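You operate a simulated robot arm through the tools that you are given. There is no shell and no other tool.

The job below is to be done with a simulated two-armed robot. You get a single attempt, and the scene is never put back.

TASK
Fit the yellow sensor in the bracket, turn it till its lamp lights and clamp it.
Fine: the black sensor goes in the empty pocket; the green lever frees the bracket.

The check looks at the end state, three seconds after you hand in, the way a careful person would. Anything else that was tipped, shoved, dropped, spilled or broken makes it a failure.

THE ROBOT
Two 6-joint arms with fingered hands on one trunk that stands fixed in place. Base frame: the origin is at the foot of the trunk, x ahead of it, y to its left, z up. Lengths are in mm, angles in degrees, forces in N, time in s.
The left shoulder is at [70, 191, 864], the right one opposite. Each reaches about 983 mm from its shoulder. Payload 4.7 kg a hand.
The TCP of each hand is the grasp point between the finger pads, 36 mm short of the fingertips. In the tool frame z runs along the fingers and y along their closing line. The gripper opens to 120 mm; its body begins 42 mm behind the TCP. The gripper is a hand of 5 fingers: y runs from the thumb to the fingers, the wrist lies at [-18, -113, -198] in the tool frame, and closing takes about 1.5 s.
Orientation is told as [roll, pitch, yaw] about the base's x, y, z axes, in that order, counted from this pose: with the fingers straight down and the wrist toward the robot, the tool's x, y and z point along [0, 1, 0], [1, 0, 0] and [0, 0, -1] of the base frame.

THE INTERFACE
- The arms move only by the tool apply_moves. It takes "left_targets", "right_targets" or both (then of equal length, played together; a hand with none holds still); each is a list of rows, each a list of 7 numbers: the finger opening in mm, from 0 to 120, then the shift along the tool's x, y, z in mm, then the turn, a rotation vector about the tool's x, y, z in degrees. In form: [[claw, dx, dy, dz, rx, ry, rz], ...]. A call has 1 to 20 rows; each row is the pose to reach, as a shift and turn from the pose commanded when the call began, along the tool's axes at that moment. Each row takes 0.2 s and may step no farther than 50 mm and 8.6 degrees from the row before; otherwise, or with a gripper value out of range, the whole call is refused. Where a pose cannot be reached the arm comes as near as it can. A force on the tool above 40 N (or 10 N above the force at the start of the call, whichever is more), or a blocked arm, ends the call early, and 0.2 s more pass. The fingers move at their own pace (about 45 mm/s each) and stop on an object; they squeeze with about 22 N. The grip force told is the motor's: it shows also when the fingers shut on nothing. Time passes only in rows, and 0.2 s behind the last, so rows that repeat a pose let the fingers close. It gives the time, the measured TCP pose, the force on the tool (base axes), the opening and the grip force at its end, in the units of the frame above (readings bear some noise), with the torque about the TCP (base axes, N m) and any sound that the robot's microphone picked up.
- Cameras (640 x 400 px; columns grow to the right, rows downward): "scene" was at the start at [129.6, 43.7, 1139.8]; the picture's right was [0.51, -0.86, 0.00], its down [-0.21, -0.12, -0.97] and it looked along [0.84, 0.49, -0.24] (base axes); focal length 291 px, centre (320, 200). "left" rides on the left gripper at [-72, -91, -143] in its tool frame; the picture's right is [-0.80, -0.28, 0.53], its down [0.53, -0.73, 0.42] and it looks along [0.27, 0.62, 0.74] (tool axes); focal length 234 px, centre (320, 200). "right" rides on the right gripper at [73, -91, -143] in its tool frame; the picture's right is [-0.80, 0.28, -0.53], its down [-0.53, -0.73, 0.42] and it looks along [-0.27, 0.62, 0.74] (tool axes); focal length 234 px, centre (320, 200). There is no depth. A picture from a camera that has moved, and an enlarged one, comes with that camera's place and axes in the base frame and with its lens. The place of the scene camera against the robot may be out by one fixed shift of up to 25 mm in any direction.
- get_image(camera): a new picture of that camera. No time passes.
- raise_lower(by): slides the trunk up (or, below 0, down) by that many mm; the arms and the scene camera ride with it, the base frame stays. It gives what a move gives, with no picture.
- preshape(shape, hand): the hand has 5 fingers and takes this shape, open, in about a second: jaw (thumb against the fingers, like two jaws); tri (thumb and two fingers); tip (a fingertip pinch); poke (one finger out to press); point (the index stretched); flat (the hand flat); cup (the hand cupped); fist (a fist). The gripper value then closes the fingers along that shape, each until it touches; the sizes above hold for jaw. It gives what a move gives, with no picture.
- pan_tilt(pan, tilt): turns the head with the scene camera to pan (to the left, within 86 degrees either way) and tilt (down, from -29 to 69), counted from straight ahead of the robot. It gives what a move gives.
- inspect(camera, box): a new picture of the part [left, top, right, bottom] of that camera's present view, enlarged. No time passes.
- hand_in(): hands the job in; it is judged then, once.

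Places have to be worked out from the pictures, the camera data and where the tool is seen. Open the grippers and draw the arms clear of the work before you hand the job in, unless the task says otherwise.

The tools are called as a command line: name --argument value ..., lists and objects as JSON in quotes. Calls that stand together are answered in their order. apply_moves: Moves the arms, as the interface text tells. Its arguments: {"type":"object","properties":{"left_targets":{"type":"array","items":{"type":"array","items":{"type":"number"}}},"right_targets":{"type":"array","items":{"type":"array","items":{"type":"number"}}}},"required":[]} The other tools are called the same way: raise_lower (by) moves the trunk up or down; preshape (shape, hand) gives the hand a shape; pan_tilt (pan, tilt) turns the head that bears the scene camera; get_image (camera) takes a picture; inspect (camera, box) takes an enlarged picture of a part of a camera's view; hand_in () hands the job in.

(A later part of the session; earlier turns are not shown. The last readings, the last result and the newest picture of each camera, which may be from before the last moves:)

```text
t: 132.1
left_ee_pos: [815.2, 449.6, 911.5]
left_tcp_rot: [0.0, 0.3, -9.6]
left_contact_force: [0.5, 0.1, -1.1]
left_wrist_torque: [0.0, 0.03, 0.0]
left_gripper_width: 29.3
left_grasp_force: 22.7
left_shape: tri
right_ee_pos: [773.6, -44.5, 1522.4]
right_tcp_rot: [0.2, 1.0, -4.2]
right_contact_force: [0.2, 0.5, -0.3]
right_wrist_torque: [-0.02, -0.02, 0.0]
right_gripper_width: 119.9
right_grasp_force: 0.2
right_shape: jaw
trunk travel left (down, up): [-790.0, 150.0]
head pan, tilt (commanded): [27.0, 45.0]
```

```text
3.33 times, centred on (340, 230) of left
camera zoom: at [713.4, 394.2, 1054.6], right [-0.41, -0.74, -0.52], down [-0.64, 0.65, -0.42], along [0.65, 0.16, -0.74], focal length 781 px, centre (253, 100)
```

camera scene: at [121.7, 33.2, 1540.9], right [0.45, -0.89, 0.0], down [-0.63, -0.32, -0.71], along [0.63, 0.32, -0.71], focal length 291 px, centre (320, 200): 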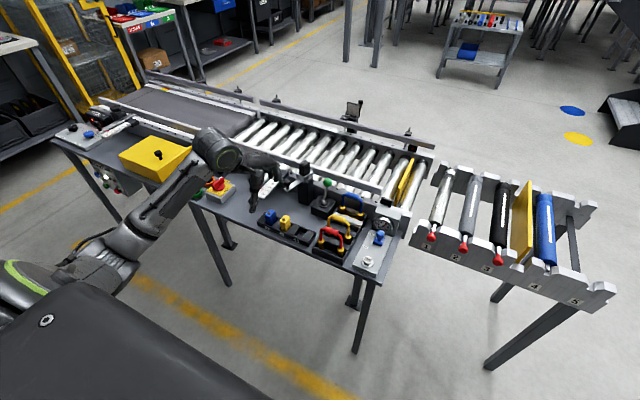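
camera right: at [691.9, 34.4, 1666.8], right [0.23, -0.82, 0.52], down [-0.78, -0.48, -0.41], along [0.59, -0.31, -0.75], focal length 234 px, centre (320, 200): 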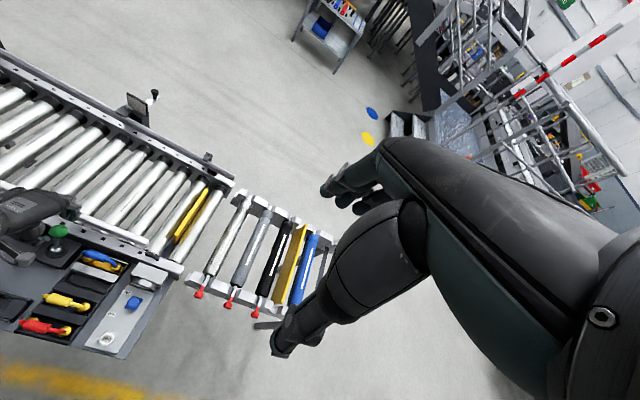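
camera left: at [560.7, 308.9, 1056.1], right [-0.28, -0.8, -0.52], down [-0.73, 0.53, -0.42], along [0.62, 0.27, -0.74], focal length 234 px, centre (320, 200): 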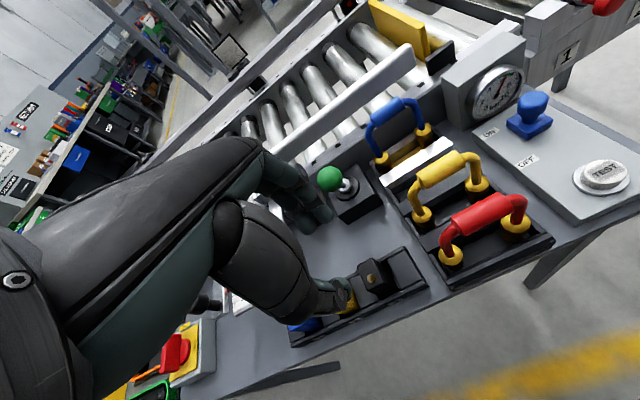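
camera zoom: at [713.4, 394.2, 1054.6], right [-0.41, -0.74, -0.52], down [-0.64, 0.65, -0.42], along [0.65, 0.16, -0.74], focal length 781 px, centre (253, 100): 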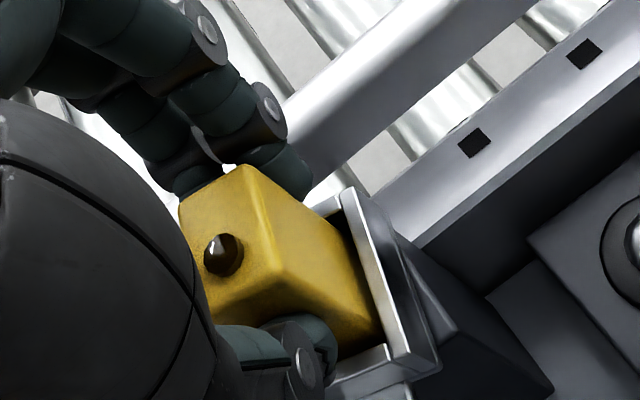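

The sensor is in the socket. I'll lower the last few millimetres until it touches the socket floor.

apply_moves --left_targets '[[10, 0, 0, 1.5, 0, 0, 0], [10, 0, 0, 3, 0, 0, 0], [10, 0, 0, 4.5, 0, 0, 0], [10, 0, 0, 4.5, 0, 0, 0]]'

inspect --camera "scene" --box '[290, 145, 330, 190]'

```text
t: 133.1
left_ee_pos: [814.6, 449.8, 909.1]
left_tcp_rot: [0.1, 0.2, -9.6]
left_contact_force: [-0.7, 1.4, 8.0]
left_wrist_torque: [0.04, -0.06, 0.02]
left_gripper_width: 29.8
left_grasp_force: 22.1
left_shape: tri
right_ee_pos: [772.6, -44.2, 1523.2]
right_tcp_rot: [0.4, 0.8, -4.0]
right_contact_force: [0.1, -0.3, -0.3]
right_wrist_torque: [-0.04, -0.01, 0.04]
right_gripper_width: 120.3
right_grasp_force: 0.0
right_shape: jaw
trunk travel left (down, up): [-790.0, 150.0]
head pan, tilt (commanded): [27.0, 45.0]
```

```text
8.89 times, centred on (310, 168) of scene
camera zoom: at [120.3, 32.7, 1541.1], right [0.45, -0.89, 0.0], down [-0.63, -0.32, -0.71], along [0.63, 0.32, -0.71], focal length 2589 px, centre (409, 489)
```

zoom: 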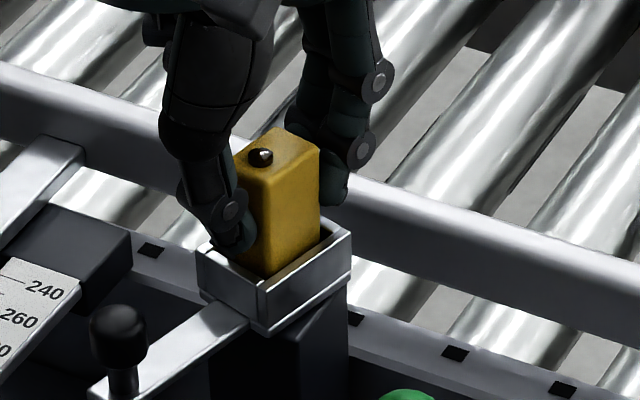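

The sensor rests on the socket floor with 8 N straight up. I'll ease off a little and turn it toward the reflector in small steps, watching the lamp.

apply_moves --left_targets '[[10, 0, 0, -0.5, 0, 0, -1.5], [10, 0, 0, -1, 0, 0, -3], [10, 0, 0, -1, 0, 0, -4.5], [10, 0, 0, -1, 0, 0, -6], [10, 0, 0, -1, 0, 0, -6]]'

inspect --camera "scene" --box '[290, 145, 330, 190]'

inspect --camera "left" --box '[280, 170, 400, 290]'

```text
t: 134.3
left_ee_pos: [815.6, 449.2, 908.6]
left_tcp_rot: [0.1, 0.3, -3.7]
left_contact_force: [0.2, -0.2, 6.6]
left_wrist_torque: [0.0, -0.16, -0.03]
left_gripper_width: 29.8
left_grasp_force: 21.0
left_shape: tri
right_ee_pos: [773.1, -45.1, 1522.6]
right_tcp_rot: [0.3, 0.9, -4.1]
right_contact_force: [0.0, 0.3, -0.1]
right_wrist_torque: [-0.03, -0.02, -0.02]
right_gripper_width: 119.8
right_grasp_force: 0.0
right_shape: jaw
trunk travel left (down, up): [-790.0, 150.0]
head pan, tilt (commanded): [27.0, 45.0]
```

```text
8.89 times, centred on (310, 168) of scene
camera zoom: at [120.8, 32.6, 1541.0], right [0.45, -0.89, 0.0], down [-0.63, -0.32, -0.71], along [0.63, 0.32, -0.71], focal length 2589 px, centre (409, 489)
```

zoom: 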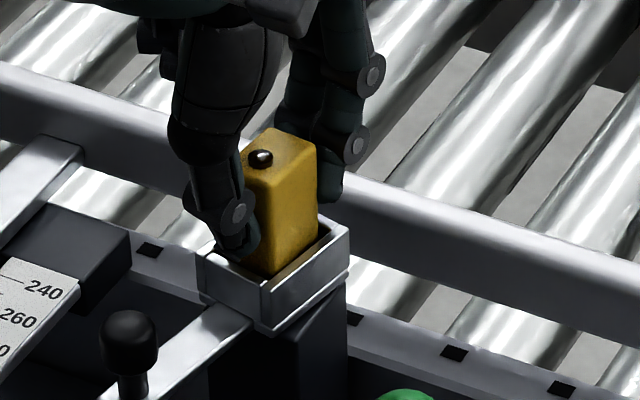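

```text
3.33 times, centred on (340, 230) of left
camera zoom: at [718.8, 383.1, 1052.3], right [-0.33, -0.78, -0.52], down [-0.7, 0.58, -0.42], along [0.63, 0.23, -0.74], focal length 781 px, centre (253, 100)
```

zoom: 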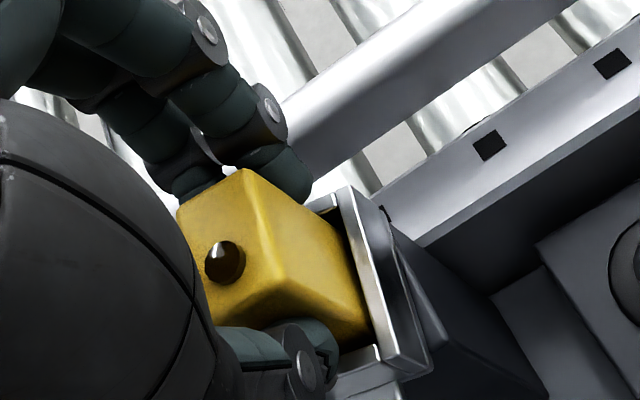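

The bracket follows and the lamp is still dark. I'll keep turning in 2–3° steps.

apply_moves --left_targets '[[10, 0, 0, -0.5, 0, 0, -1.2], [10, 0, 0, -0.5, 0, 0, -2.4], [10, 0, 0, -0.5, 0, 0, -2.4]]'

inspect --camera "scene" --box '[290, 145, 330, 190]'

apply_moves --left_targets '[[10, 0, 0, 0, 0, 0, -1.2], [10, 0, 0, 0, 0, 0, -2.4], [10, 0, 0, 0, 0, 0, -2.4]]'

inspect --camera "scene" --box '[290, 145, 330, 190]'

```text
t: 135.1
left_ee_pos: [814.7, 450.6, 909.7]
left_tcp_rot: [0.1, 0.3, -1.4]
left_contact_force: [-0.6, -0.6, 4.5]
left_wrist_torque: [-0.02, -0.1, -0.03]
left_gripper_width: 29.5
left_grasp_force: 22.0
left_shape: tri
right_ee_pos: [773.2, -44.8, 1523.2]
right_tcp_rot: [0.3, 0.9, -4.1]
right_contact_force: [-0.3, -0.7, 0.1]
right_wrist_torque: [-0.04, -0.02, 0.02]
right_gripper_width: 119.7
right_grasp_force: 0.0
right_shape: jaw
trunk travel left (down, up): [-790.0, 150.0]
head pan, tilt (commanded): [27.0, 45.0]
```

```text
8.89 times, centred on (310, 168) of scene
camera zoom: at [121.1, 32.6, 1540.9], right [0.45, -0.89, 0.0], down [-0.63, -0.32, -0.71], along [0.63, 0.32, -0.71], focal length 2589 px, centre (409, 489)
```

zoom: 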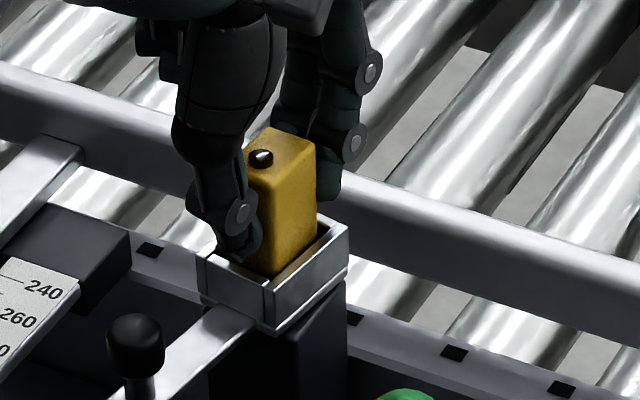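

```text
t: 135.9
left_ee_pos: [815.3, 450.1, 908.6]
left_tcp_rot: [0.1, 0.3, 1.0]
left_contact_force: [-0.3, -0.4, 4.0]
left_wrist_torque: [-0.04, -0.12, -0.01]
left_gripper_width: 30.0
left_grasp_force: 21.6
left_shape: tri
right_ee_pos: [772.8, -44.8, 1522.1]
right_tcp_rot: [0.3, 0.8, -4.2]
right_contact_force: [-0.2, -0.5, -0.7]
right_wrist_torque: [-0.02, 0.0, 0.02]
right_gripper_width: 120.0
right_grasp_force: 0.1
right_shape: jaw
trunk travel left (down, up): [-790.0, 150.0]
head pan, tilt (commanded): [27.0, 45.0]
```

```text
8.89 times, centred on (310, 168) of scene
camera zoom: at [121.2, 32.6, 1540.9], right [0.45, -0.89, 0.0], down [-0.63, -0.32, -0.71], along [0.63, 0.32, -0.71], focal length 2589 px, centre (409, 489)
```

zoom: 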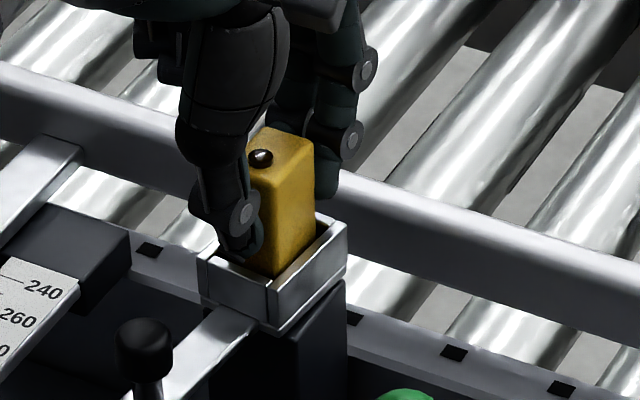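

The lamp is still dark, but my fingers cover the lens side, so the beam is blocked while I hold it. I'll measure the reflector's direction to set a good angle before letting go.

get_image --camera "left"

get_image --camera "scene"

inspect --camera "scene" --box '[320, 80, 430, 150]'

inspect --camera "left" --box '[180, 0, 320, 100]'

```text
taken
camera left: at [724.9, 375.7, 1052.4], right [-0.27, -0.81, -0.53], down [-0.75, 0.52, -0.42], along [0.61, 0.28, -0.74], focal length 234 px, centre (320, 200)
```

left: 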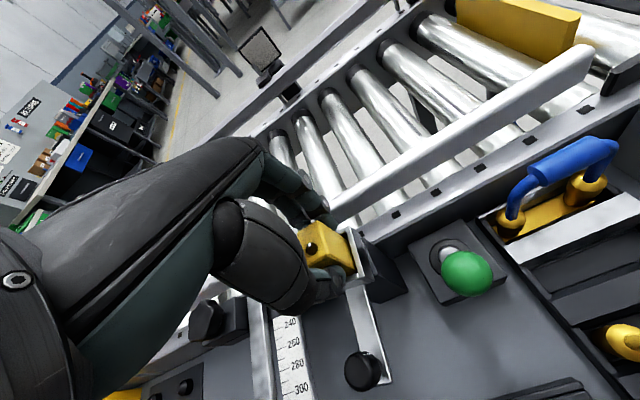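

```text
taken
camera scene: at [121.2, 32.6, 1540.9], right [0.45, -0.89, 0.0], down [-0.63, -0.32, -0.71], along [0.63, 0.32, -0.71], focal length 291 px, centre (320, 200)
```

scene: 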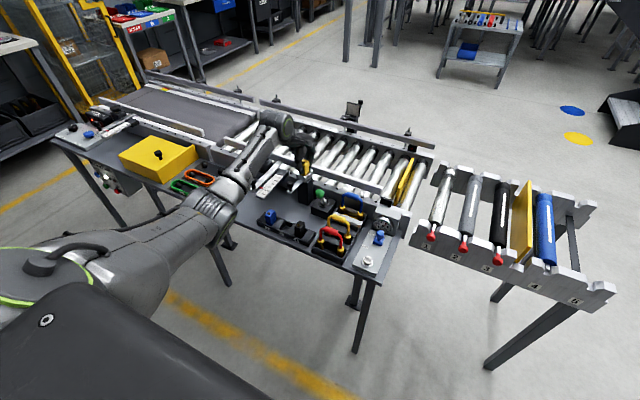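

```text
5.71 times, centred on (375, 115) of scene
camera zoom: at [121.2, 32.6, 1540.9], right [0.45, -0.89, 0.0], down [-0.63, -0.32, -0.71], along [0.63, 0.32, -0.71], focal length 1664 px, centre (6, 686)
```

zoom: 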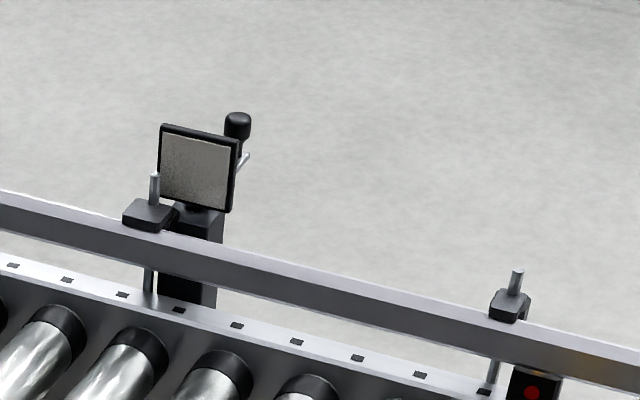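

```text
4.00 times, centred on (250, 50) of left
camera zoom: at [724.9, 375.7, 1052.4], right [-0.27, -0.81, -0.53], down [-0.75, 0.52, -0.42], along [0.61, 0.28, -0.74], focal length 937 px, centre (600, 800)
```

zoom: 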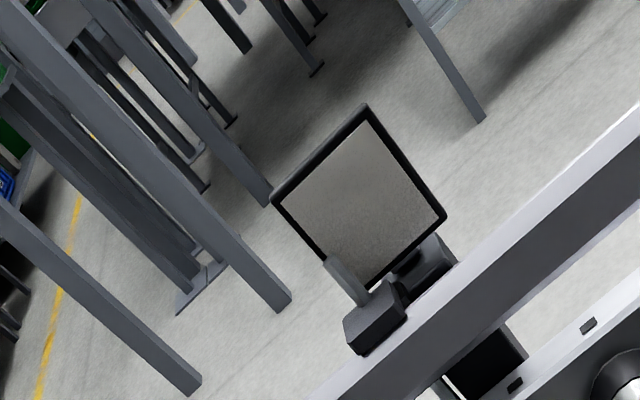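

The reflector is at about (1237,443,906), so from the pivot the right heading is about −1°. Now I'll check the socket's own angle, since the sensor has some play in it.

inspect --camera "left" --box '[300, 200, 400, 300]'

inspect --camera "left" --box '[310, 220, 420, 400]'

```text
4.00 times, centred on (350, 250) of left
camera zoom: at [724.9, 375.7, 1052.4], right [-0.27, -0.81, -0.53], down [-0.75, 0.52, -0.42], along [0.61, 0.28, -0.74], focal length 937 px, centre (200, 0)
```

zoom: 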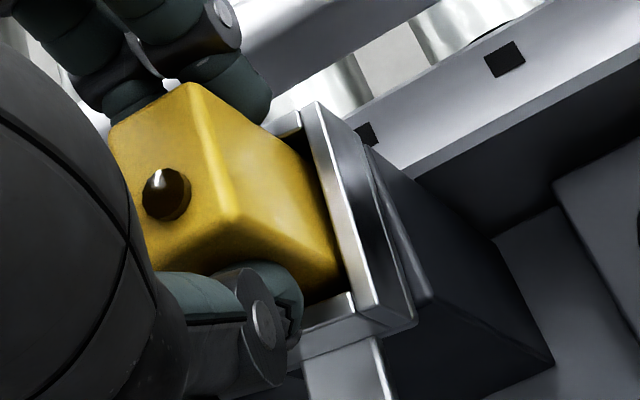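

```text
2.22 times, centred on (365, 310) of left
camera zoom: at [724.9, 375.7, 1052.4], right [-0.27, -0.81, -0.53], down [-0.75, 0.52, -0.42], along [0.61, 0.28, -0.74], focal length 520 px, centre (220, -44)
```

zoom: 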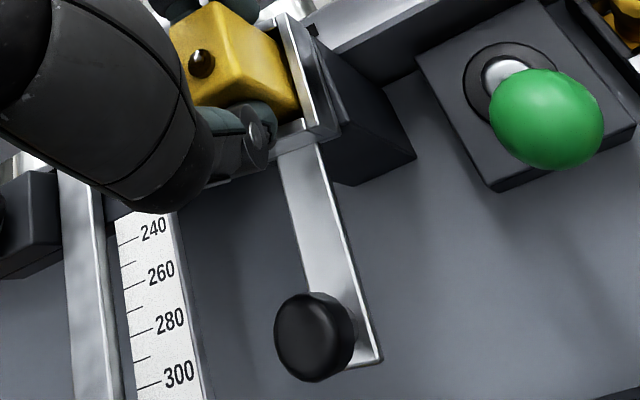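

The socket itself is at about −6° while the sensor is at +1°, so there is about 7° of play. I'll turn on to +6° to bring the socket to −1°, then turn the sensor back to −1° so both face the reflector.

apply_moves --left_targets '[[10, 0, 0, 0, 0, 0, -1.3], [10, 0, 0, 0, 0, 0, -2.6], [10, 0, 0, 0, 0, 0, -3.9], [10, 0, 0, 0, 0, 0, -5.2], [10, 0, 0, 0, 0, 0, -5.2]]'

inspect --camera "left" --box '[310, 220, 420, 400]'

inspect --camera "left" --box '[300, 200, 400, 300]'

inspect --camera "scene" --box '[290, 145, 330, 190]'

```text
t: 137.1
left_ee_pos: [813.8, 450.3, 909.0]
left_tcp_rot: [0.1, 0.3, 6.3]
left_contact_force: [0.3, 0.0, 4.5]
left_wrist_torque: [-0.05, -0.08, -0.02]
left_gripper_width: 29.4
left_grasp_force: 22.1
left_shape: tri
right_ee_pos: [774.3, -43.8, 1522.1]
right_tcp_rot: [0.3, 1.0, -4.1]
right_contact_force: [-0.3, -0.3, 0.9]
right_wrist_torque: [0.03, 0.0, 0.04]
right_gripper_width: 119.9
right_grasp_force: 0.0
right_shape: jaw
trunk travel left (down, up): [-790.0, 150.0]
head pan, tilt (commanded): [27.0, 45.0]
```

```text
2.22 times, centred on (365, 310) of left
camera zoom: at [731.9, 367.7, 1052.3], right [-0.19, -0.83, -0.53], down [-0.79, 0.45, -0.42], along [0.58, 0.33, -0.74], focal length 520 px, centre (220, -44)
```

zoom: 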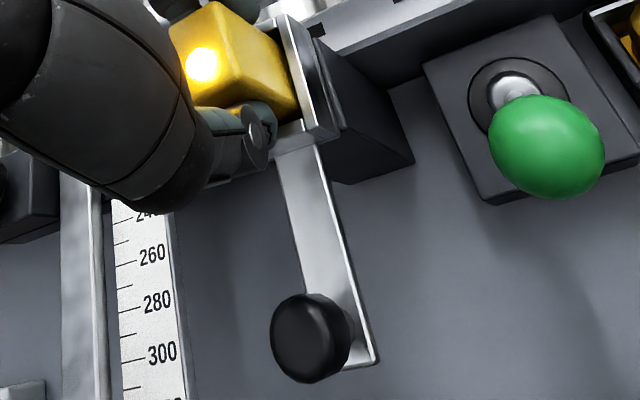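

```text
4.00 times, centred on (350, 250) of left
camera zoom: at [731.9, 367.7, 1052.3], right [-0.19, -0.83, -0.53], down [-0.79, 0.45, -0.42], along [0.58, 0.33, -0.74], focal length 937 px, centre (200, 0)
```

zoom: 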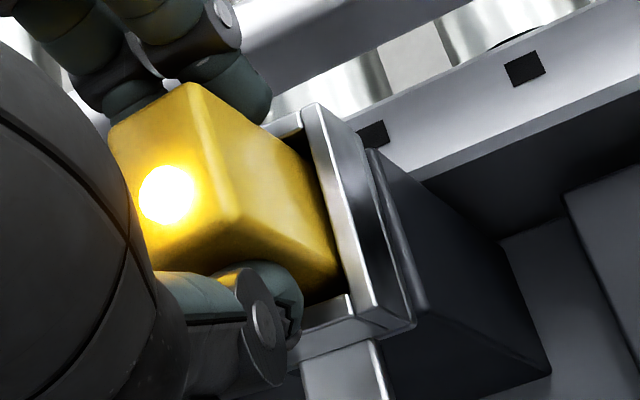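

```text
8.89 times, centred on (310, 168) of scene
camera zoom: at [121.2, 32.8, 1540.9], right [0.45, -0.89, 0.0], down [-0.63, -0.32, -0.71], along [0.63, 0.32, -0.71], focal length 2589 px, centre (409, 489)
```

zoom: 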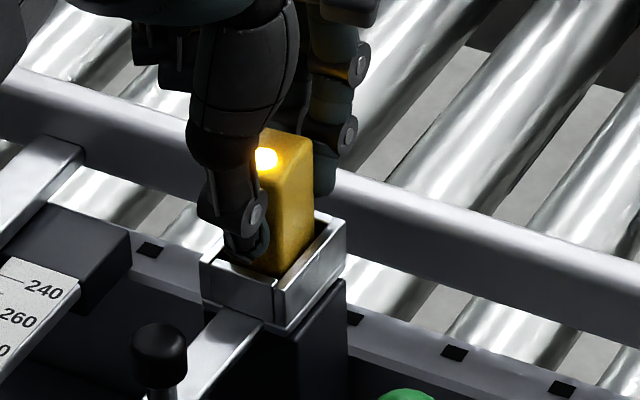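

The lamp has lit, with the socket at about −1°. I'll now turn the sensor back by a few degrees within its play to see whether the lamp depends on the socket or on the sensor, checking as I go.

apply_moves --left_targets '[[10, 0, 0, 0, 0, 0, 1], [10, 0, 0, 0, 0, 0, 2], [10, 0, 0, 0, 0, 0, 2]]'

inspect --camera "scene" --box '[290, 145, 330, 190]'

apply_moves --left_targets '[[10, 0, 0, 0, 0, 0, 1], [10, 0, 0, 0, 0, 0, 2], [10, 0, 0, 0, 0, 0, 2]]'

inspect --camera "scene" --box '[290, 145, 330, 190]'

inspect --camera "left" --box '[300, 200, 400, 300]'

```text
t: 137.9
left_ee_pos: [814.0, 449.9, 908.7]
left_tcp_rot: [0.0, 0.3, 4.3]
left_contact_force: [0.2, -0.6, 5.3]
left_wrist_torque: [0.06, -0.12, 0.03]
left_gripper_width: 29.6
left_grasp_force: 22.2
left_shape: tri
right_ee_pos: [772.8, -44.4, 1521.8]
right_tcp_rot: [0.3, 1.0, -4.0]
right_contact_force: [0.0, -0.3, 0.1]
right_wrist_torque: [0.02, 0.0, -0.02]
right_gripper_width: 120.3
right_grasp_force: 0.1
right_shape: jaw
trunk travel left (down, up): [-790.0, 150.0]
head pan, tilt (commanded): [27.0, 45.0]
```

```text
8.89 times, centred on (310, 168) of scene
camera zoom: at [121.0, 32.8, 1540.9], right [0.45, -0.89, 0.0], down [-0.63, -0.32, -0.71], along [0.63, 0.32, -0.71], focal length 2589 px, centre (409, 489)
```

zoom: 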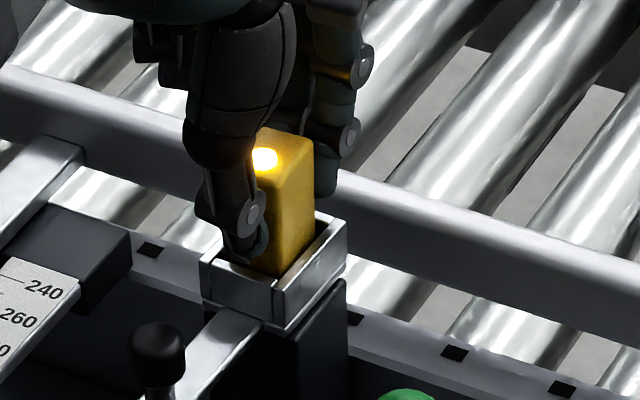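

```text
t: 138.7
left_ee_pos: [814.4, 450.1, 910.2]
left_tcp_rot: [0.0, 0.3, 2.2]
left_contact_force: [-1.5, 2.1, 5.5]
left_wrist_torque: [0.03, -0.07, 0.03]
left_gripper_width: 30.0
left_grasp_force: 21.7
left_shape: tri
right_ee_pos: [773.7, -44.7, 1523.0]
right_tcp_rot: [0.3, 0.9, -4.1]
right_contact_force: [0.1, -0.1, 0.8]
right_wrist_torque: [0.0, 0.0, 0.01]
right_gripper_width: 119.7
right_grasp_force: 0.1
right_shape: jaw
trunk travel left (down, up): [-790.0, 150.0]
head pan, tilt (commanded): [27.0, 45.0]
```

```text
8.89 times, centred on (310, 168) of scene
camera zoom: at [120.9, 32.9, 1540.9], right [0.45, -0.89, 0.0], down [-0.63, -0.32, -0.71], along [0.63, 0.32, -0.71], focal length 2589 px, centre (409, 489)
```

zoom: 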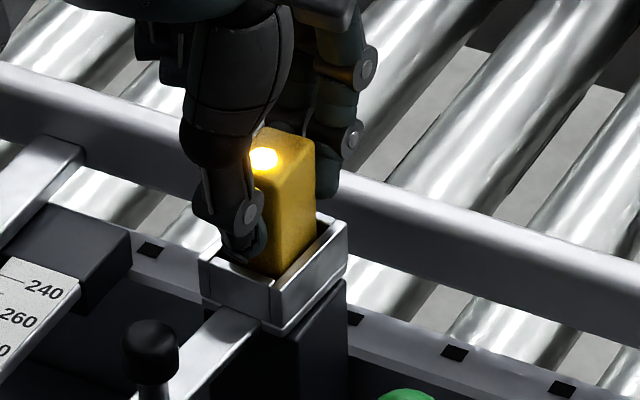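

```text
4.00 times, centred on (350, 250) of left
camera zoom: at [726.6, 373.6, 1052.3], right [-0.25, -0.81, -0.53], down [-0.76, 0.5, -0.42], along [0.61, 0.29, -0.74], focal length 937 px, centre (200, 0)
```

zoom: 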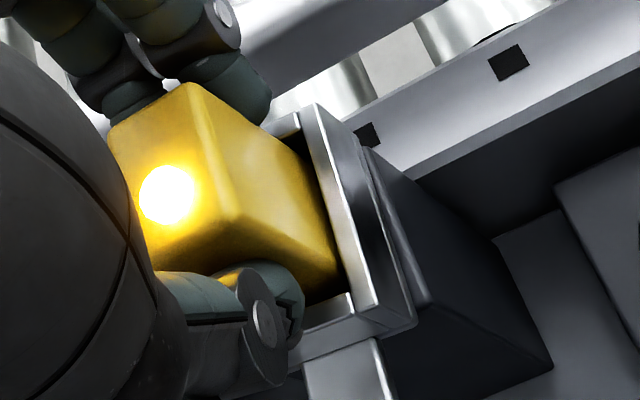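

The lamp stays lit here, and the socket has followed partly. I'll find the far edge of the lit range so I can leave it near the middle.

apply_moves --left_targets '[[10, 0, 0, 0, 0, 0, -1.5], [10, 0, 0, 0, 0, 0, -3], [10, 0, 0, 0, 0, 0, -4.5], [10, 0, 0, 0, 0, 0, -6], [10, 0, 0, 0, 0, 0, -6]]'

inspect --camera "scene" --box '[290, 145, 330, 190]'

apply_moves --left_targets '[[10, 0, 0, 0, 0, 0, -1.2], [10, 0, 0, 0, 0, 0, -2.5], [10, 0, 0, 0, 0, 0, -2.5]]'

inspect --camera "scene" --box '[290, 145, 330, 190]'

inspect --camera "left" --box '[310, 220, 420, 400]'

```text
t: 139.9
left_ee_pos: [814.3, 450.2, 909.4]
left_tcp_rot: [0.1, 0.4, 8.3]
left_contact_force: [-0.3, 0.0, 5.4]
left_wrist_torque: [-0.05, -0.08, -0.05]
left_gripper_width: 29.7
left_grasp_force: 22.0
left_shape: tri
right_ee_pos: [772.8, -45.0, 1522.3]
right_tcp_rot: [0.3, 0.9, -4.3]
right_contact_force: [-0.6, 0.8, 0.3]
right_wrist_torque: [0.01, 0.0, 0.04]
right_gripper_width: 120.1
right_grasp_force: 0.0
right_shape: jaw
trunk travel left (down, up): [-790.0, 150.0]
head pan, tilt (commanded): [27.0, 45.0]
```

```text
8.89 times, centred on (310, 168) of scene
camera zoom: at [121.0, 32.7, 1540.9], right [0.45, -0.89, 0.0], down [-0.63, -0.32, -0.71], along [0.63, 0.32, -0.71], focal length 2589 px, centre (409, 489)
```

zoom: 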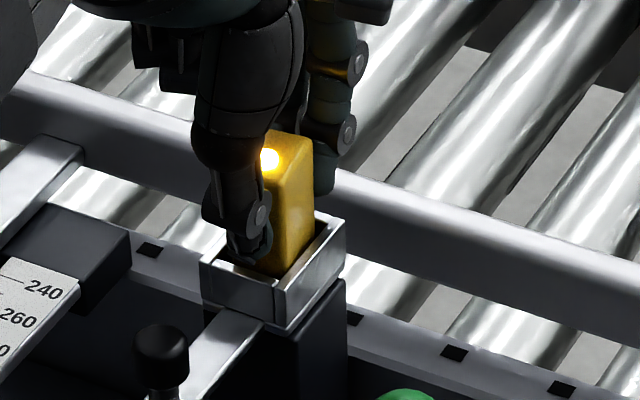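

```text
t: 140.7
left_ee_pos: [814.2, 450.0, 909.5]
left_tcp_rot: [0.1, 0.3, 10.8]
left_contact_force: [0.7, -0.8, 3.6]
left_wrist_torque: [-0.03, -0.1, -0.04]
left_gripper_width: 29.6
left_grasp_force: 21.9
left_shape: tri
right_ee_pos: [774.0, -44.7, 1521.3]
right_tcp_rot: [0.3, 0.9, -4.2]
right_contact_force: [-0.2, 0.1, -0.6]
right_wrist_torque: [-0.05, 0.0, 0.0]
right_gripper_width: 119.9
right_grasp_force: 0.0
right_shape: jaw
trunk travel left (down, up): [-790.0, 150.0]
head pan, tilt (commanded): [27.0, 45.0]
```

```text
8.89 times, centred on (310, 168) of scene
camera zoom: at [121.3, 32.7, 1540.9], right [0.45, -0.89, 0.0], down [-0.63, -0.32, -0.71], along [0.63, 0.32, -0.71], focal length 2589 px, centre (409, 489)
```

zoom: 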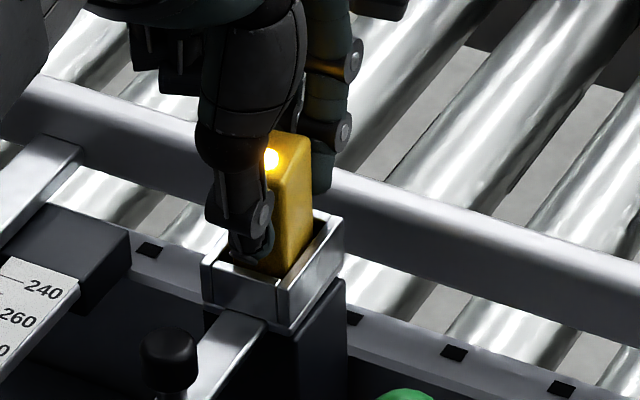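

```text
2.22 times, centred on (365, 310) of left
camera zoom: at [738.9, 361.4, 1052.4], right [-0.13, -0.84, -0.53], down [-0.82, 0.39, -0.42], along [0.56, 0.38, -0.74], focal length 520 px, centre (220, -44)
```

zoom: 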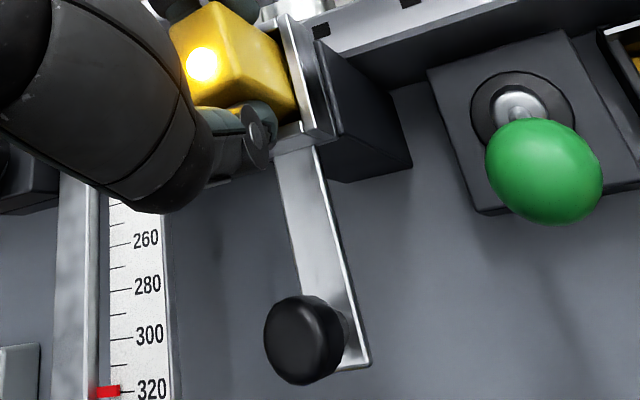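

It is still lit, with the socket now at about +0.5°, but the sensor is about 10° askew within the socket's play. I'll lift it 2–3 mm to unload it and turn it back square with the socket, checking that the lamp stays on.

apply_moves --left_targets '[[10, 0, 0, -1.5, 0, 0, 0], [10, 0, 0, -3, 0, 0, 0], [10, 0, 0, -3, 0, 0, 2], [10, 0, 0, -3, 0, 0, 4], [10, 0, 0, -3, 0, 0, 6], [10, 0, 0, -3, 0, 0, 8], [10, 0, 0, -3, 0, 0, 10], [10, 0, 0, -3, 0, 0, 10]]'

inspect --camera "scene" --box '[290, 145, 330, 190]'

inspect --camera "left" --box '[310, 220, 420, 400]'

inspect --camera "left" --box '[300, 200, 400, 300]'

```text
t: 142.5
left_ee_pos: [814.9, 449.4, 910.8]
left_tcp_rot: [0.0, 0.2, 0.8]
left_contact_force: [-1.3, -1.0, -0.5]
left_wrist_torque: [0.0, 0.01, 0.03]
left_gripper_width: 29.7
left_grasp_force: 21.8
left_shape: tri
right_ee_pos: [774.4, -44.4, 1521.4]
right_tcp_rot: [0.2, 1.0, -4.2]
right_contact_force: [-0.7, 0.1, -0.2]
right_wrist_torque: [0.0, 0.0, -0.01]
right_gripper_width: 119.9
right_grasp_force: 0.1
right_shape: jaw
trunk travel left (down, up): [-790.0, 150.0]
head pan, tilt (commanded): [27.0, 45.0]
```

```text
8.89 times, centred on (310, 168) of scene
camera zoom: at [122.0, 33.2, 1540.8], right [0.45, -0.89, 0.0], down [-0.63, -0.32, -0.71], along [0.63, 0.32, -0.71], focal length 2589 px, centre (409, 489)
```

zoom: 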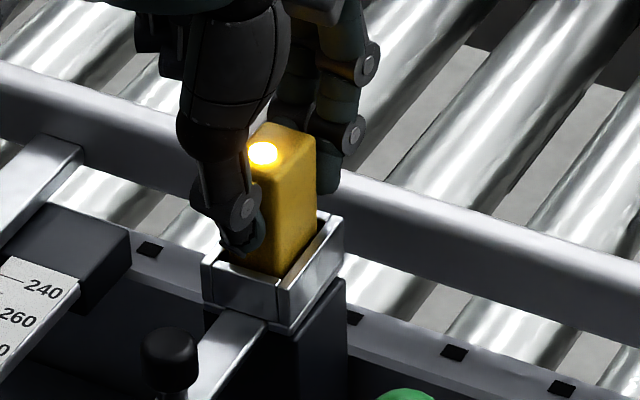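

```text
2.22 times, centred on (365, 310) of left
camera zoom: at [725.2, 376.1, 1054.6], right [-0.27, -0.81, -0.52], down [-0.74, 0.52, -0.42], along [0.61, 0.28, -0.74], focal length 520 px, centre (220, -44)
```

zoom: 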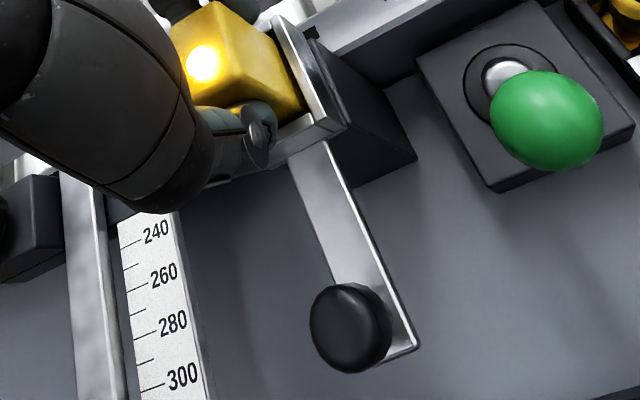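

```text
4.00 times, centred on (350, 250) of left
camera zoom: at [725.2, 376.1, 1054.6], right [-0.27, -0.81, -0.52], down [-0.74, 0.52, -0.42], along [0.61, 0.28, -0.74], focal length 937 px, centre (200, 0)
```

zoom: 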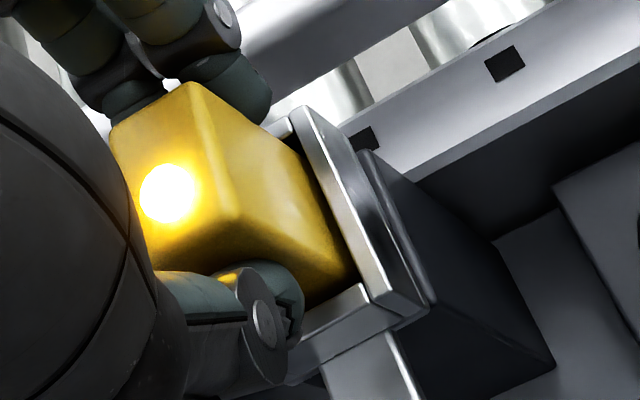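

The lamp stays lit with sensor and socket now square to each other. I'll set the sensor back on the floor and release it gently.

apply_moves --left_targets '[[10, 0, 0, 1.2, 0, 0, 0], [10, 0, 0, 2.4, 0, 0, 0], [10, 0, 0, 2.4, 0, 0, 0], [32, 0, 0, 2.2, 0, 0, 0], [36, 0, 0, 2.2, 0, 0, 0], [42, 0, 0, 2.2, 0, 0, 0], [50, 0, 0, 2.2, 0, 0, 0], [50, 0, 0, 2.2, 0, 0, 0]]'

inspect --camera "scene" --box '[290, 145, 330, 190]'

inspect --camera "left" --box '[280, 180, 420, 320]'

```text
t: 144.3
left_ee_pos: [814.8, 449.8, 909.3]
left_tcp_rot: [0.2, 0.3, 0.8]
left_contact_force: [0.2, -0.6, 0.7]
left_wrist_torque: [-0.02, -0.02, 0.02]
left_gripper_width: 49.6
left_grasp_force: 0.1
left_shape: tri
right_ee_pos: [775.0, -43.5, 1521.3]
right_tcp_rot: [0.3, 0.8, -4.2]
right_contact_force: [-1.0, 0.1, -0.7]
right_wrist_torque: [-0.03, 0.03, -0.02]
right_gripper_width: 119.9
right_grasp_force: 0.1
right_shape: jaw
trunk travel left (down, up): [-790.0, 150.0]
head pan, tilt (commanded): [27.0, 45.0]
```

```text
8.89 times, centred on (310, 168) of scene
camera zoom: at [122.0, 33.2, 1540.8], right [0.45, -0.89, 0.0], down [-0.63, -0.32, -0.71], along [0.63, 0.32, -0.71], focal length 2589 px, centre (409, 489)
```

zoom: 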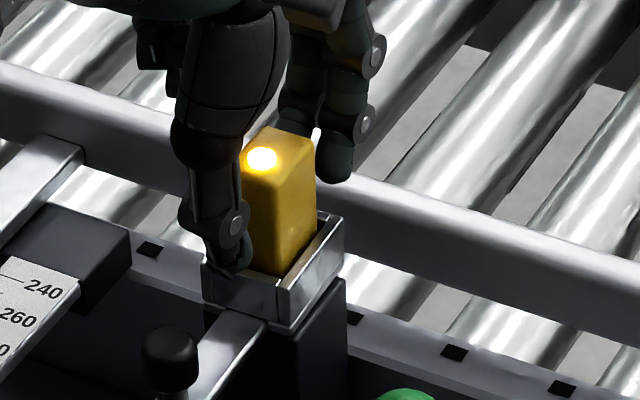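

```text
2.86 times, centred on (350, 250) of left
camera zoom: at [725.3, 376.2, 1052.3], right [-0.27, -0.81, -0.52], down [-0.74, 0.52, -0.42], along [0.61, 0.28, -0.74], focal length 669 px, centre (234, 57)
```

zoom: 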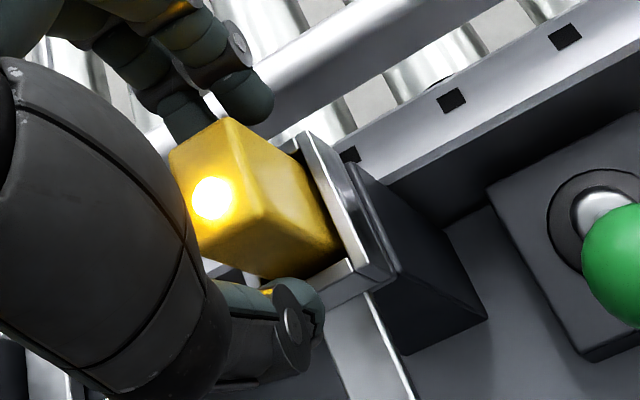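

Released, upright, and the lamp is still lit. I'll lift the hand straight up clear of it and check again.

apply_moves --left_targets '[[52, 0, 0, -4, 0, 0, 0], [52, 0, 0, -12, 0, 0, 0], [52, 0, 0, -25, 0, 0, 0], [52, 0, 0, -42, 0, 0, 0], [52, 0, 0, -65, 0, 0, 0], [52, 0, 0, -90, 0, 0, 0], [52, 0, 0, -105, 0, 0, 0]]'

inspect --camera "scene" --box '[285, 140, 345, 200]'

inspect --camera "left" --box '[300, 190, 440, 340]'

```text
t: 145.9
left_ee_pos: [816.9, 450.8, 1016.2]
left_tcp_rot: [0.1, 0.3, 0.8]
left_contact_force: [0.4, 0.0, -0.6]
left_wrist_torque: [-0.02, 0.0, 0.01]
left_gripper_width: 51.5
left_grasp_force: 0.1
left_shape: tri
right_ee_pos: [774.0, -43.8, 1522.1]
right_tcp_rot: [0.2, 1.0, -4.2]
right_contact_force: [-1.1, 0.6, 0.7]
right_wrist_torque: [0.0, -0.03, -0.02]
right_gripper_width: 119.9
right_grasp_force: 0.0
right_shape: jaw
trunk travel left (down, up): [-790.0, 150.0]
head pan, tilt (commanded): [27.0, 45.0]
```

```text
6.67 times, centred on (315, 170) of scene
camera zoom: at [121.8, 33.0, 1540.8], right [0.45, -0.89, 0.0], down [-0.63, -0.32, -0.71], along [0.63, 0.32, -0.71], focal length 1942 px, centre (353, 400)
```

zoom: 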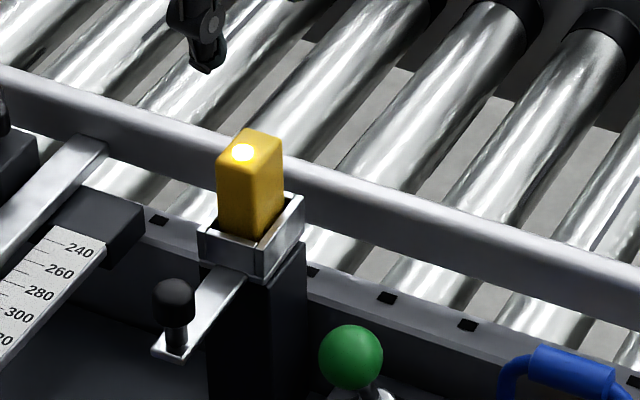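

```text
2.67 times, centred on (370, 265) of left
camera zoom: at [726.2, 375.9, 1158.1], right [-0.27, -0.81, -0.52], down [-0.74, 0.52, -0.42], along [0.61, 0.28, -0.74], focal length 624 px, centre (187, 27)
```

zoom: 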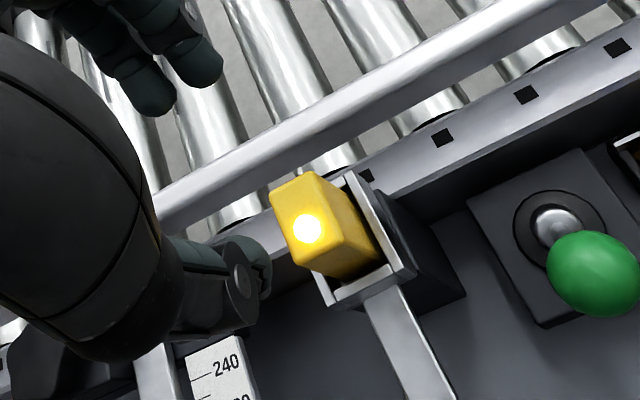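

The yellow sensor stands fitted with its lamp lit. Next I'll clamp it: with the fingers closed I'll move to the robot side of the green ball and push the lever back toward the conveyor.

apply_moves --left_targets '[[40, -15, -20, 0, 0, 0, 0.8], [30, -32, -42, 0, 0, 0, 0.8], [20, -50, -64, 0, 0, 0, 0.8], [10, -68, -84, 0, 0, 0, 0.8], [0, -83, -100, 10, 0, 0, 0.8], [0, -83, -100, 35, 0, 0, 0.8], [0, -83, -100, 60, 0, 0, 0.8], [0, -83, -100, 85, 0, 0, 0.8], [0, -83, -100, 85, 0, 0, 0.8]]'

get_image --camera "left"

inspect --camera "left" --box '[240, 140, 440, 320]'

inspect --camera "scene" --box '[270, 130, 360, 220]'

```text
t: 147.9
left_ee_pos: [715.4, 366.1, 930.3]
left_tcp_rot: [0.1, 0.4, 0.1]
left_contact_force: [-0.1, -0.3, 0.3]
left_wrist_torque: [-0.02, 0.0, -0.02]
left_gripper_width: 0.0
left_grasp_force: 22.0
left_shape: tri
right_ee_pos: [773.9, -44.0, 1521.9]
right_tcp_rot: [0.2, 0.9, -4.1]
right_contact_force: [0.6, -0.4, 0.5]
right_wrist_torque: [0.01, 0.03, 0.01]
right_gripper_width: 119.9
right_grasp_force: 0.0
right_shape: jaw
trunk travel left (down, up): [-790.0, 150.0]
head pan, tilt (commanded): [27.0, 45.0]
```

```text
taken
camera left: at [624.9, 292.6, 1073.9], right [-0.28, -0.8, -0.52], down [-0.74, 0.53, -0.42], along [0.62, 0.27, -0.74], focal length 234 px, centre (320, 200)
```

left: 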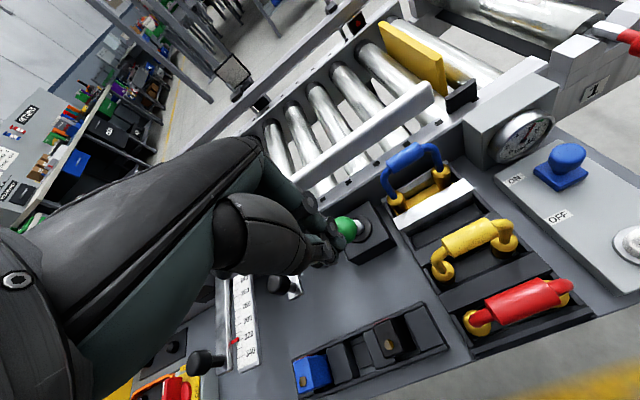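

```text
2.22 times, centred on (340, 230) of left
camera zoom: at [624.9, 292.6, 1073.9], right [-0.28, -0.8, -0.52], down [-0.74, 0.53, -0.42], along [0.62, 0.27, -0.74], focal length 520 px, centre (276, 133)
```

zoom: 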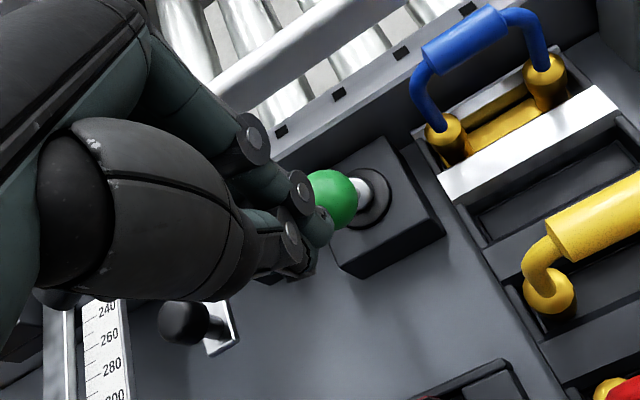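

```text
4.44 times, centred on (315, 175) of scene
camera zoom: at [121.9, 33.3, 1540.8], right [0.45, -0.89, 0.0], down [-0.63, -0.32, -0.71], along [0.63, 0.32, -0.71], focal length 1295 px, centre (342, 311)
```

zoom: 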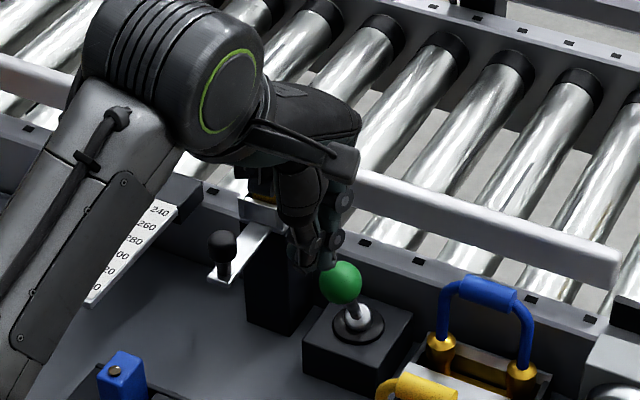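

The ball is at about (768,368) with the closed fingers about 12 mm on its robot side. I'll lower beside it and then push toward the conveyor.

apply_moves --left_targets '[[0, 1, 0, 20, 0, 0, 0], [0, 1, 0, 40, 0, 0, 0], [0, 1, 0, 58, 0, 0, 0], [0, 1, 0, 72, 0, 0, 0], [0, 1, 0, 72, 0, 0, 0]]'

inspect --camera "left" --box '[240, 140, 440, 320]'

inspect --camera "scene" --box '[270, 130, 360, 220]'

```text
t: 149.1
left_ee_pos: [715.5, 367.3, 859.6]
left_tcp_rot: [0.1, 0.3, 0.0]
left_contact_force: [-0.3, 0.7, -0.6]
left_wrist_torque: [0.01, -0.04, 0.01]
left_gripper_width: 0.0
left_grasp_force: 21.6
left_shape: tri
right_ee_pos: [773.4, -43.6, 1521.6]
right_tcp_rot: [0.2, 0.9, -4.2]
right_contact_force: [0.0, 0.2, 0.6]
right_wrist_torque: [-0.04, 0.02, 0.0]
right_gripper_width: 120.0
right_grasp_force: 0.1
right_shape: jaw
trunk travel left (down, up): [-790.0, 150.0]
head pan, tilt (commanded): [27.0, 45.0]
```

```text
2.22 times, centred on (340, 230) of left
camera zoom: at [624.6, 294.3, 1001.4], right [-0.28, -0.8, -0.52], down [-0.74, 0.53, -0.42], along [0.62, 0.27, -0.74], focal length 520 px, centre (276, 133)
```

zoom: 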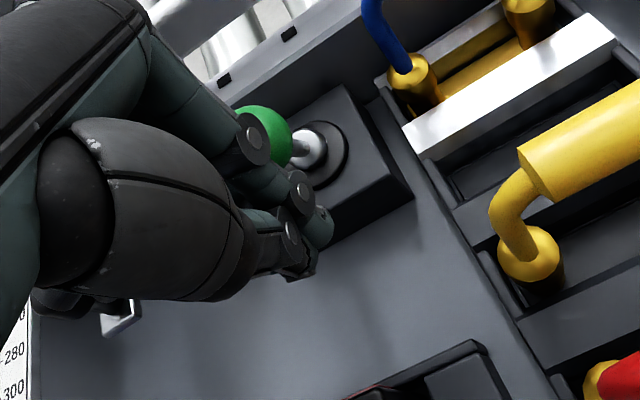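

```text
4.44 times, centred on (315, 175) of scene
camera zoom: at [121.8, 33.1, 1540.9], right [0.45, -0.89, 0.0], down [-0.63, -0.32, -0.71], along [0.63, 0.32, -0.71], focal length 1295 px, centre (342, 311)
```

zoom: 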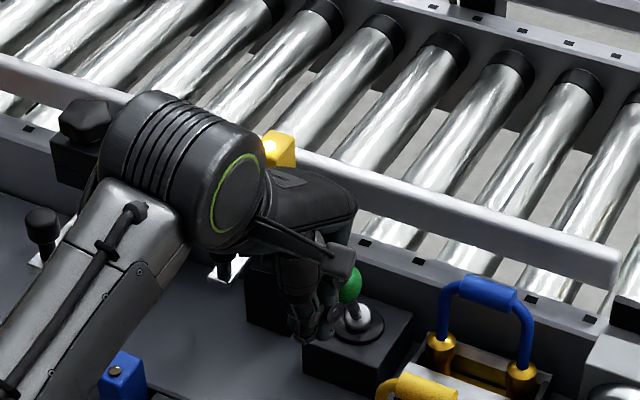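

I'm in position with no contact and the lamp is still glowing behind. Now I'll push the lever toward the conveyor.

apply_moves --left_targets '[[0, 0, 7, 0, 0, 0, 0], [0, 0, 14, 0, 0, 0, 0], [0, 0, 21, 0, 0, 0, 0], [0, 0, 28, 0, 0, 0, 0], [0, 0, 35, 0, 0, 0, 0], [0, 0, 42, 0, 0, 0, 0], [0, 0, 49, 0, 0, 0, 0], [0, 0, 56, 0, 0, 0, 0]]'

inspect --camera "left" --box '[240, 100, 440, 320]'

inspect --camera "scene" --box '[270, 130, 360, 220]'

```text
t: 150.9
left_ee_pos: [771.5, 367.6, 857.5]
left_tcp_rot: [0.0, 0.3, 0.0]
left_contact_force: [-0.5, 0.9, 0.0]
left_wrist_torque: [0.02, 0.0, 0.01]
left_gripper_width: 0.0
left_grasp_force: 21.8
left_shape: tri
right_ee_pos: [775.0, -42.8, 1521.9]
right_tcp_rot: [0.3, 0.9, -4.3]
right_contact_force: [0.4, 0.4, -0.6]
right_wrist_torque: [0.0, 0.01, -0.05]
right_gripper_width: 119.8
right_grasp_force: 0.1
right_shape: jaw
trunk travel left (down, up): [-790.0, 150.0]
head pan, tilt (commanded): [27.0, 45.0]
```

```text
1.82 times, centred on (340, 210) of left
camera zoom: at [681.1, 294.1, 1000.9], right [-0.28, -0.8, -0.52], down [-0.74, 0.53, -0.42], along [0.62, 0.27, -0.74], focal length 426 px, centre (284, 182)
```

zoom: 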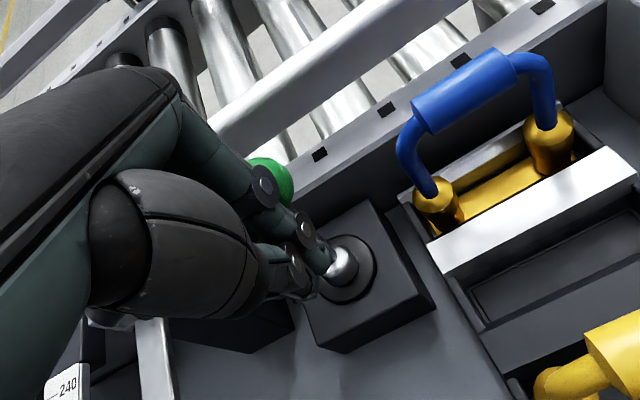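

```text
4.44 times, centred on (315, 175) of scene
camera zoom: at [122.0, 33.1, 1540.8], right [0.45, -0.89, 0.0], down [-0.63, -0.32, -0.71], along [0.63, 0.32, -0.71], focal length 1295 px, centre (342, 311)
```

zoom: 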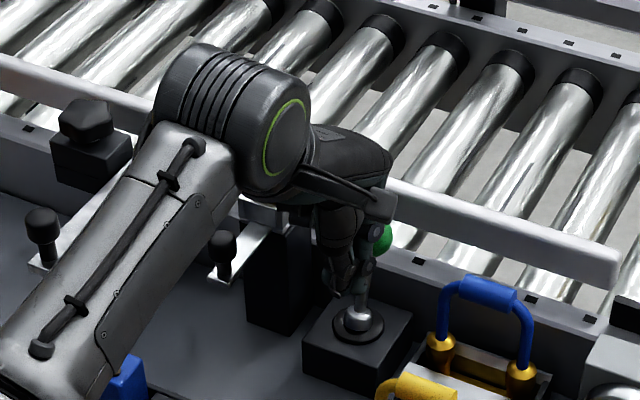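

The lever is moving back. I'll keep pushing until it reaches its stop.

apply_moves --left_targets '[[0, 0, 5, 0, 0, 0, 0], [0, 0, 10, 0, 0, 0, 0], [0, 0, 15, 0, 0, 0, 0], [0, 0, 20, 0, 0, 0, 0], [0, 0, 24, 0, 0, 0, 0], [0, 0, 28, 0, 0, 0, 0]]'

inspect --camera "left" --box '[240, 100, 440, 320]'

inspect --camera "scene" --box '[270, 130, 360, 220]'

```text
t: 152.3
left_ee_pos: [798.9, 368.8, 859.1]
left_tcp_rot: [0.0, 0.2, 0.2]
left_contact_force: [-7.2, 5.5, 2.2]
left_wrist_torque: [0.07, 0.06, 0.17]
left_gripper_width: 0.0
left_grasp_force: 22.0
left_shape: tri
right_ee_pos: [772.9, -42.8, 1522.8]
right_tcp_rot: [0.2, 0.8, -4.1]
right_contact_force: [0.1, 0.2, 0.4]
right_wrist_torque: [-0.01, -0.01, -0.02]
right_gripper_width: 120.0
right_grasp_force: 0.1
right_shape: jaw
trunk travel left (down, up): [-790.0, 150.0]
head pan, tilt (commanded): [27.0, 45.0]
```

```text
1.82 times, centred on (340, 210) of left
camera zoom: at [707.5, 295.9, 1001.4], right [-0.28, -0.8, -0.53], down [-0.74, 0.53, -0.42], along [0.62, 0.27, -0.74], focal length 426 px, centre (284, 182)
```

zoom: 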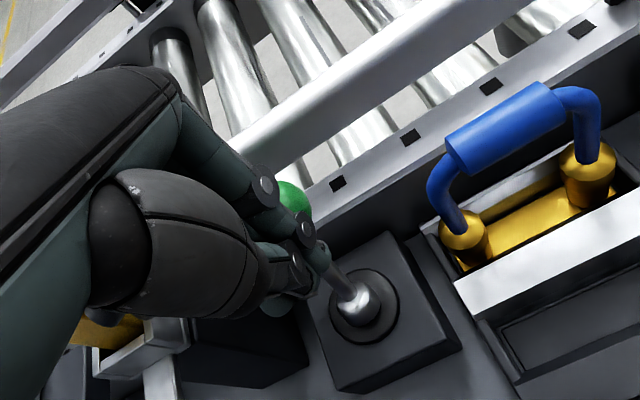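

```text
4.44 times, centred on (315, 175) of scene
camera zoom: at [119.9, 33.9, 1541.0], right [0.45, -0.89, 0.0], down [-0.63, -0.32, -0.71], along [0.63, 0.32, -0.71], focal length 1295 px, centre (342, 311)
```

zoom: 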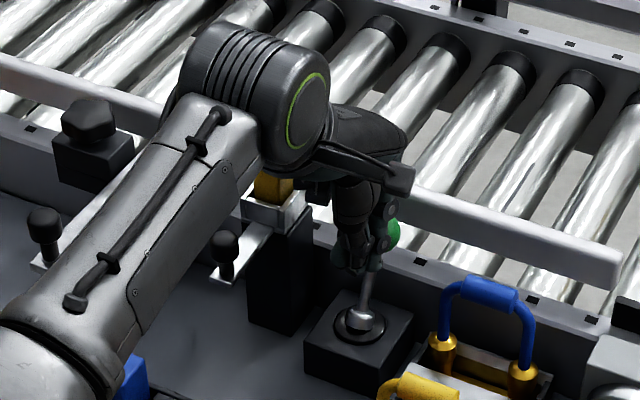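

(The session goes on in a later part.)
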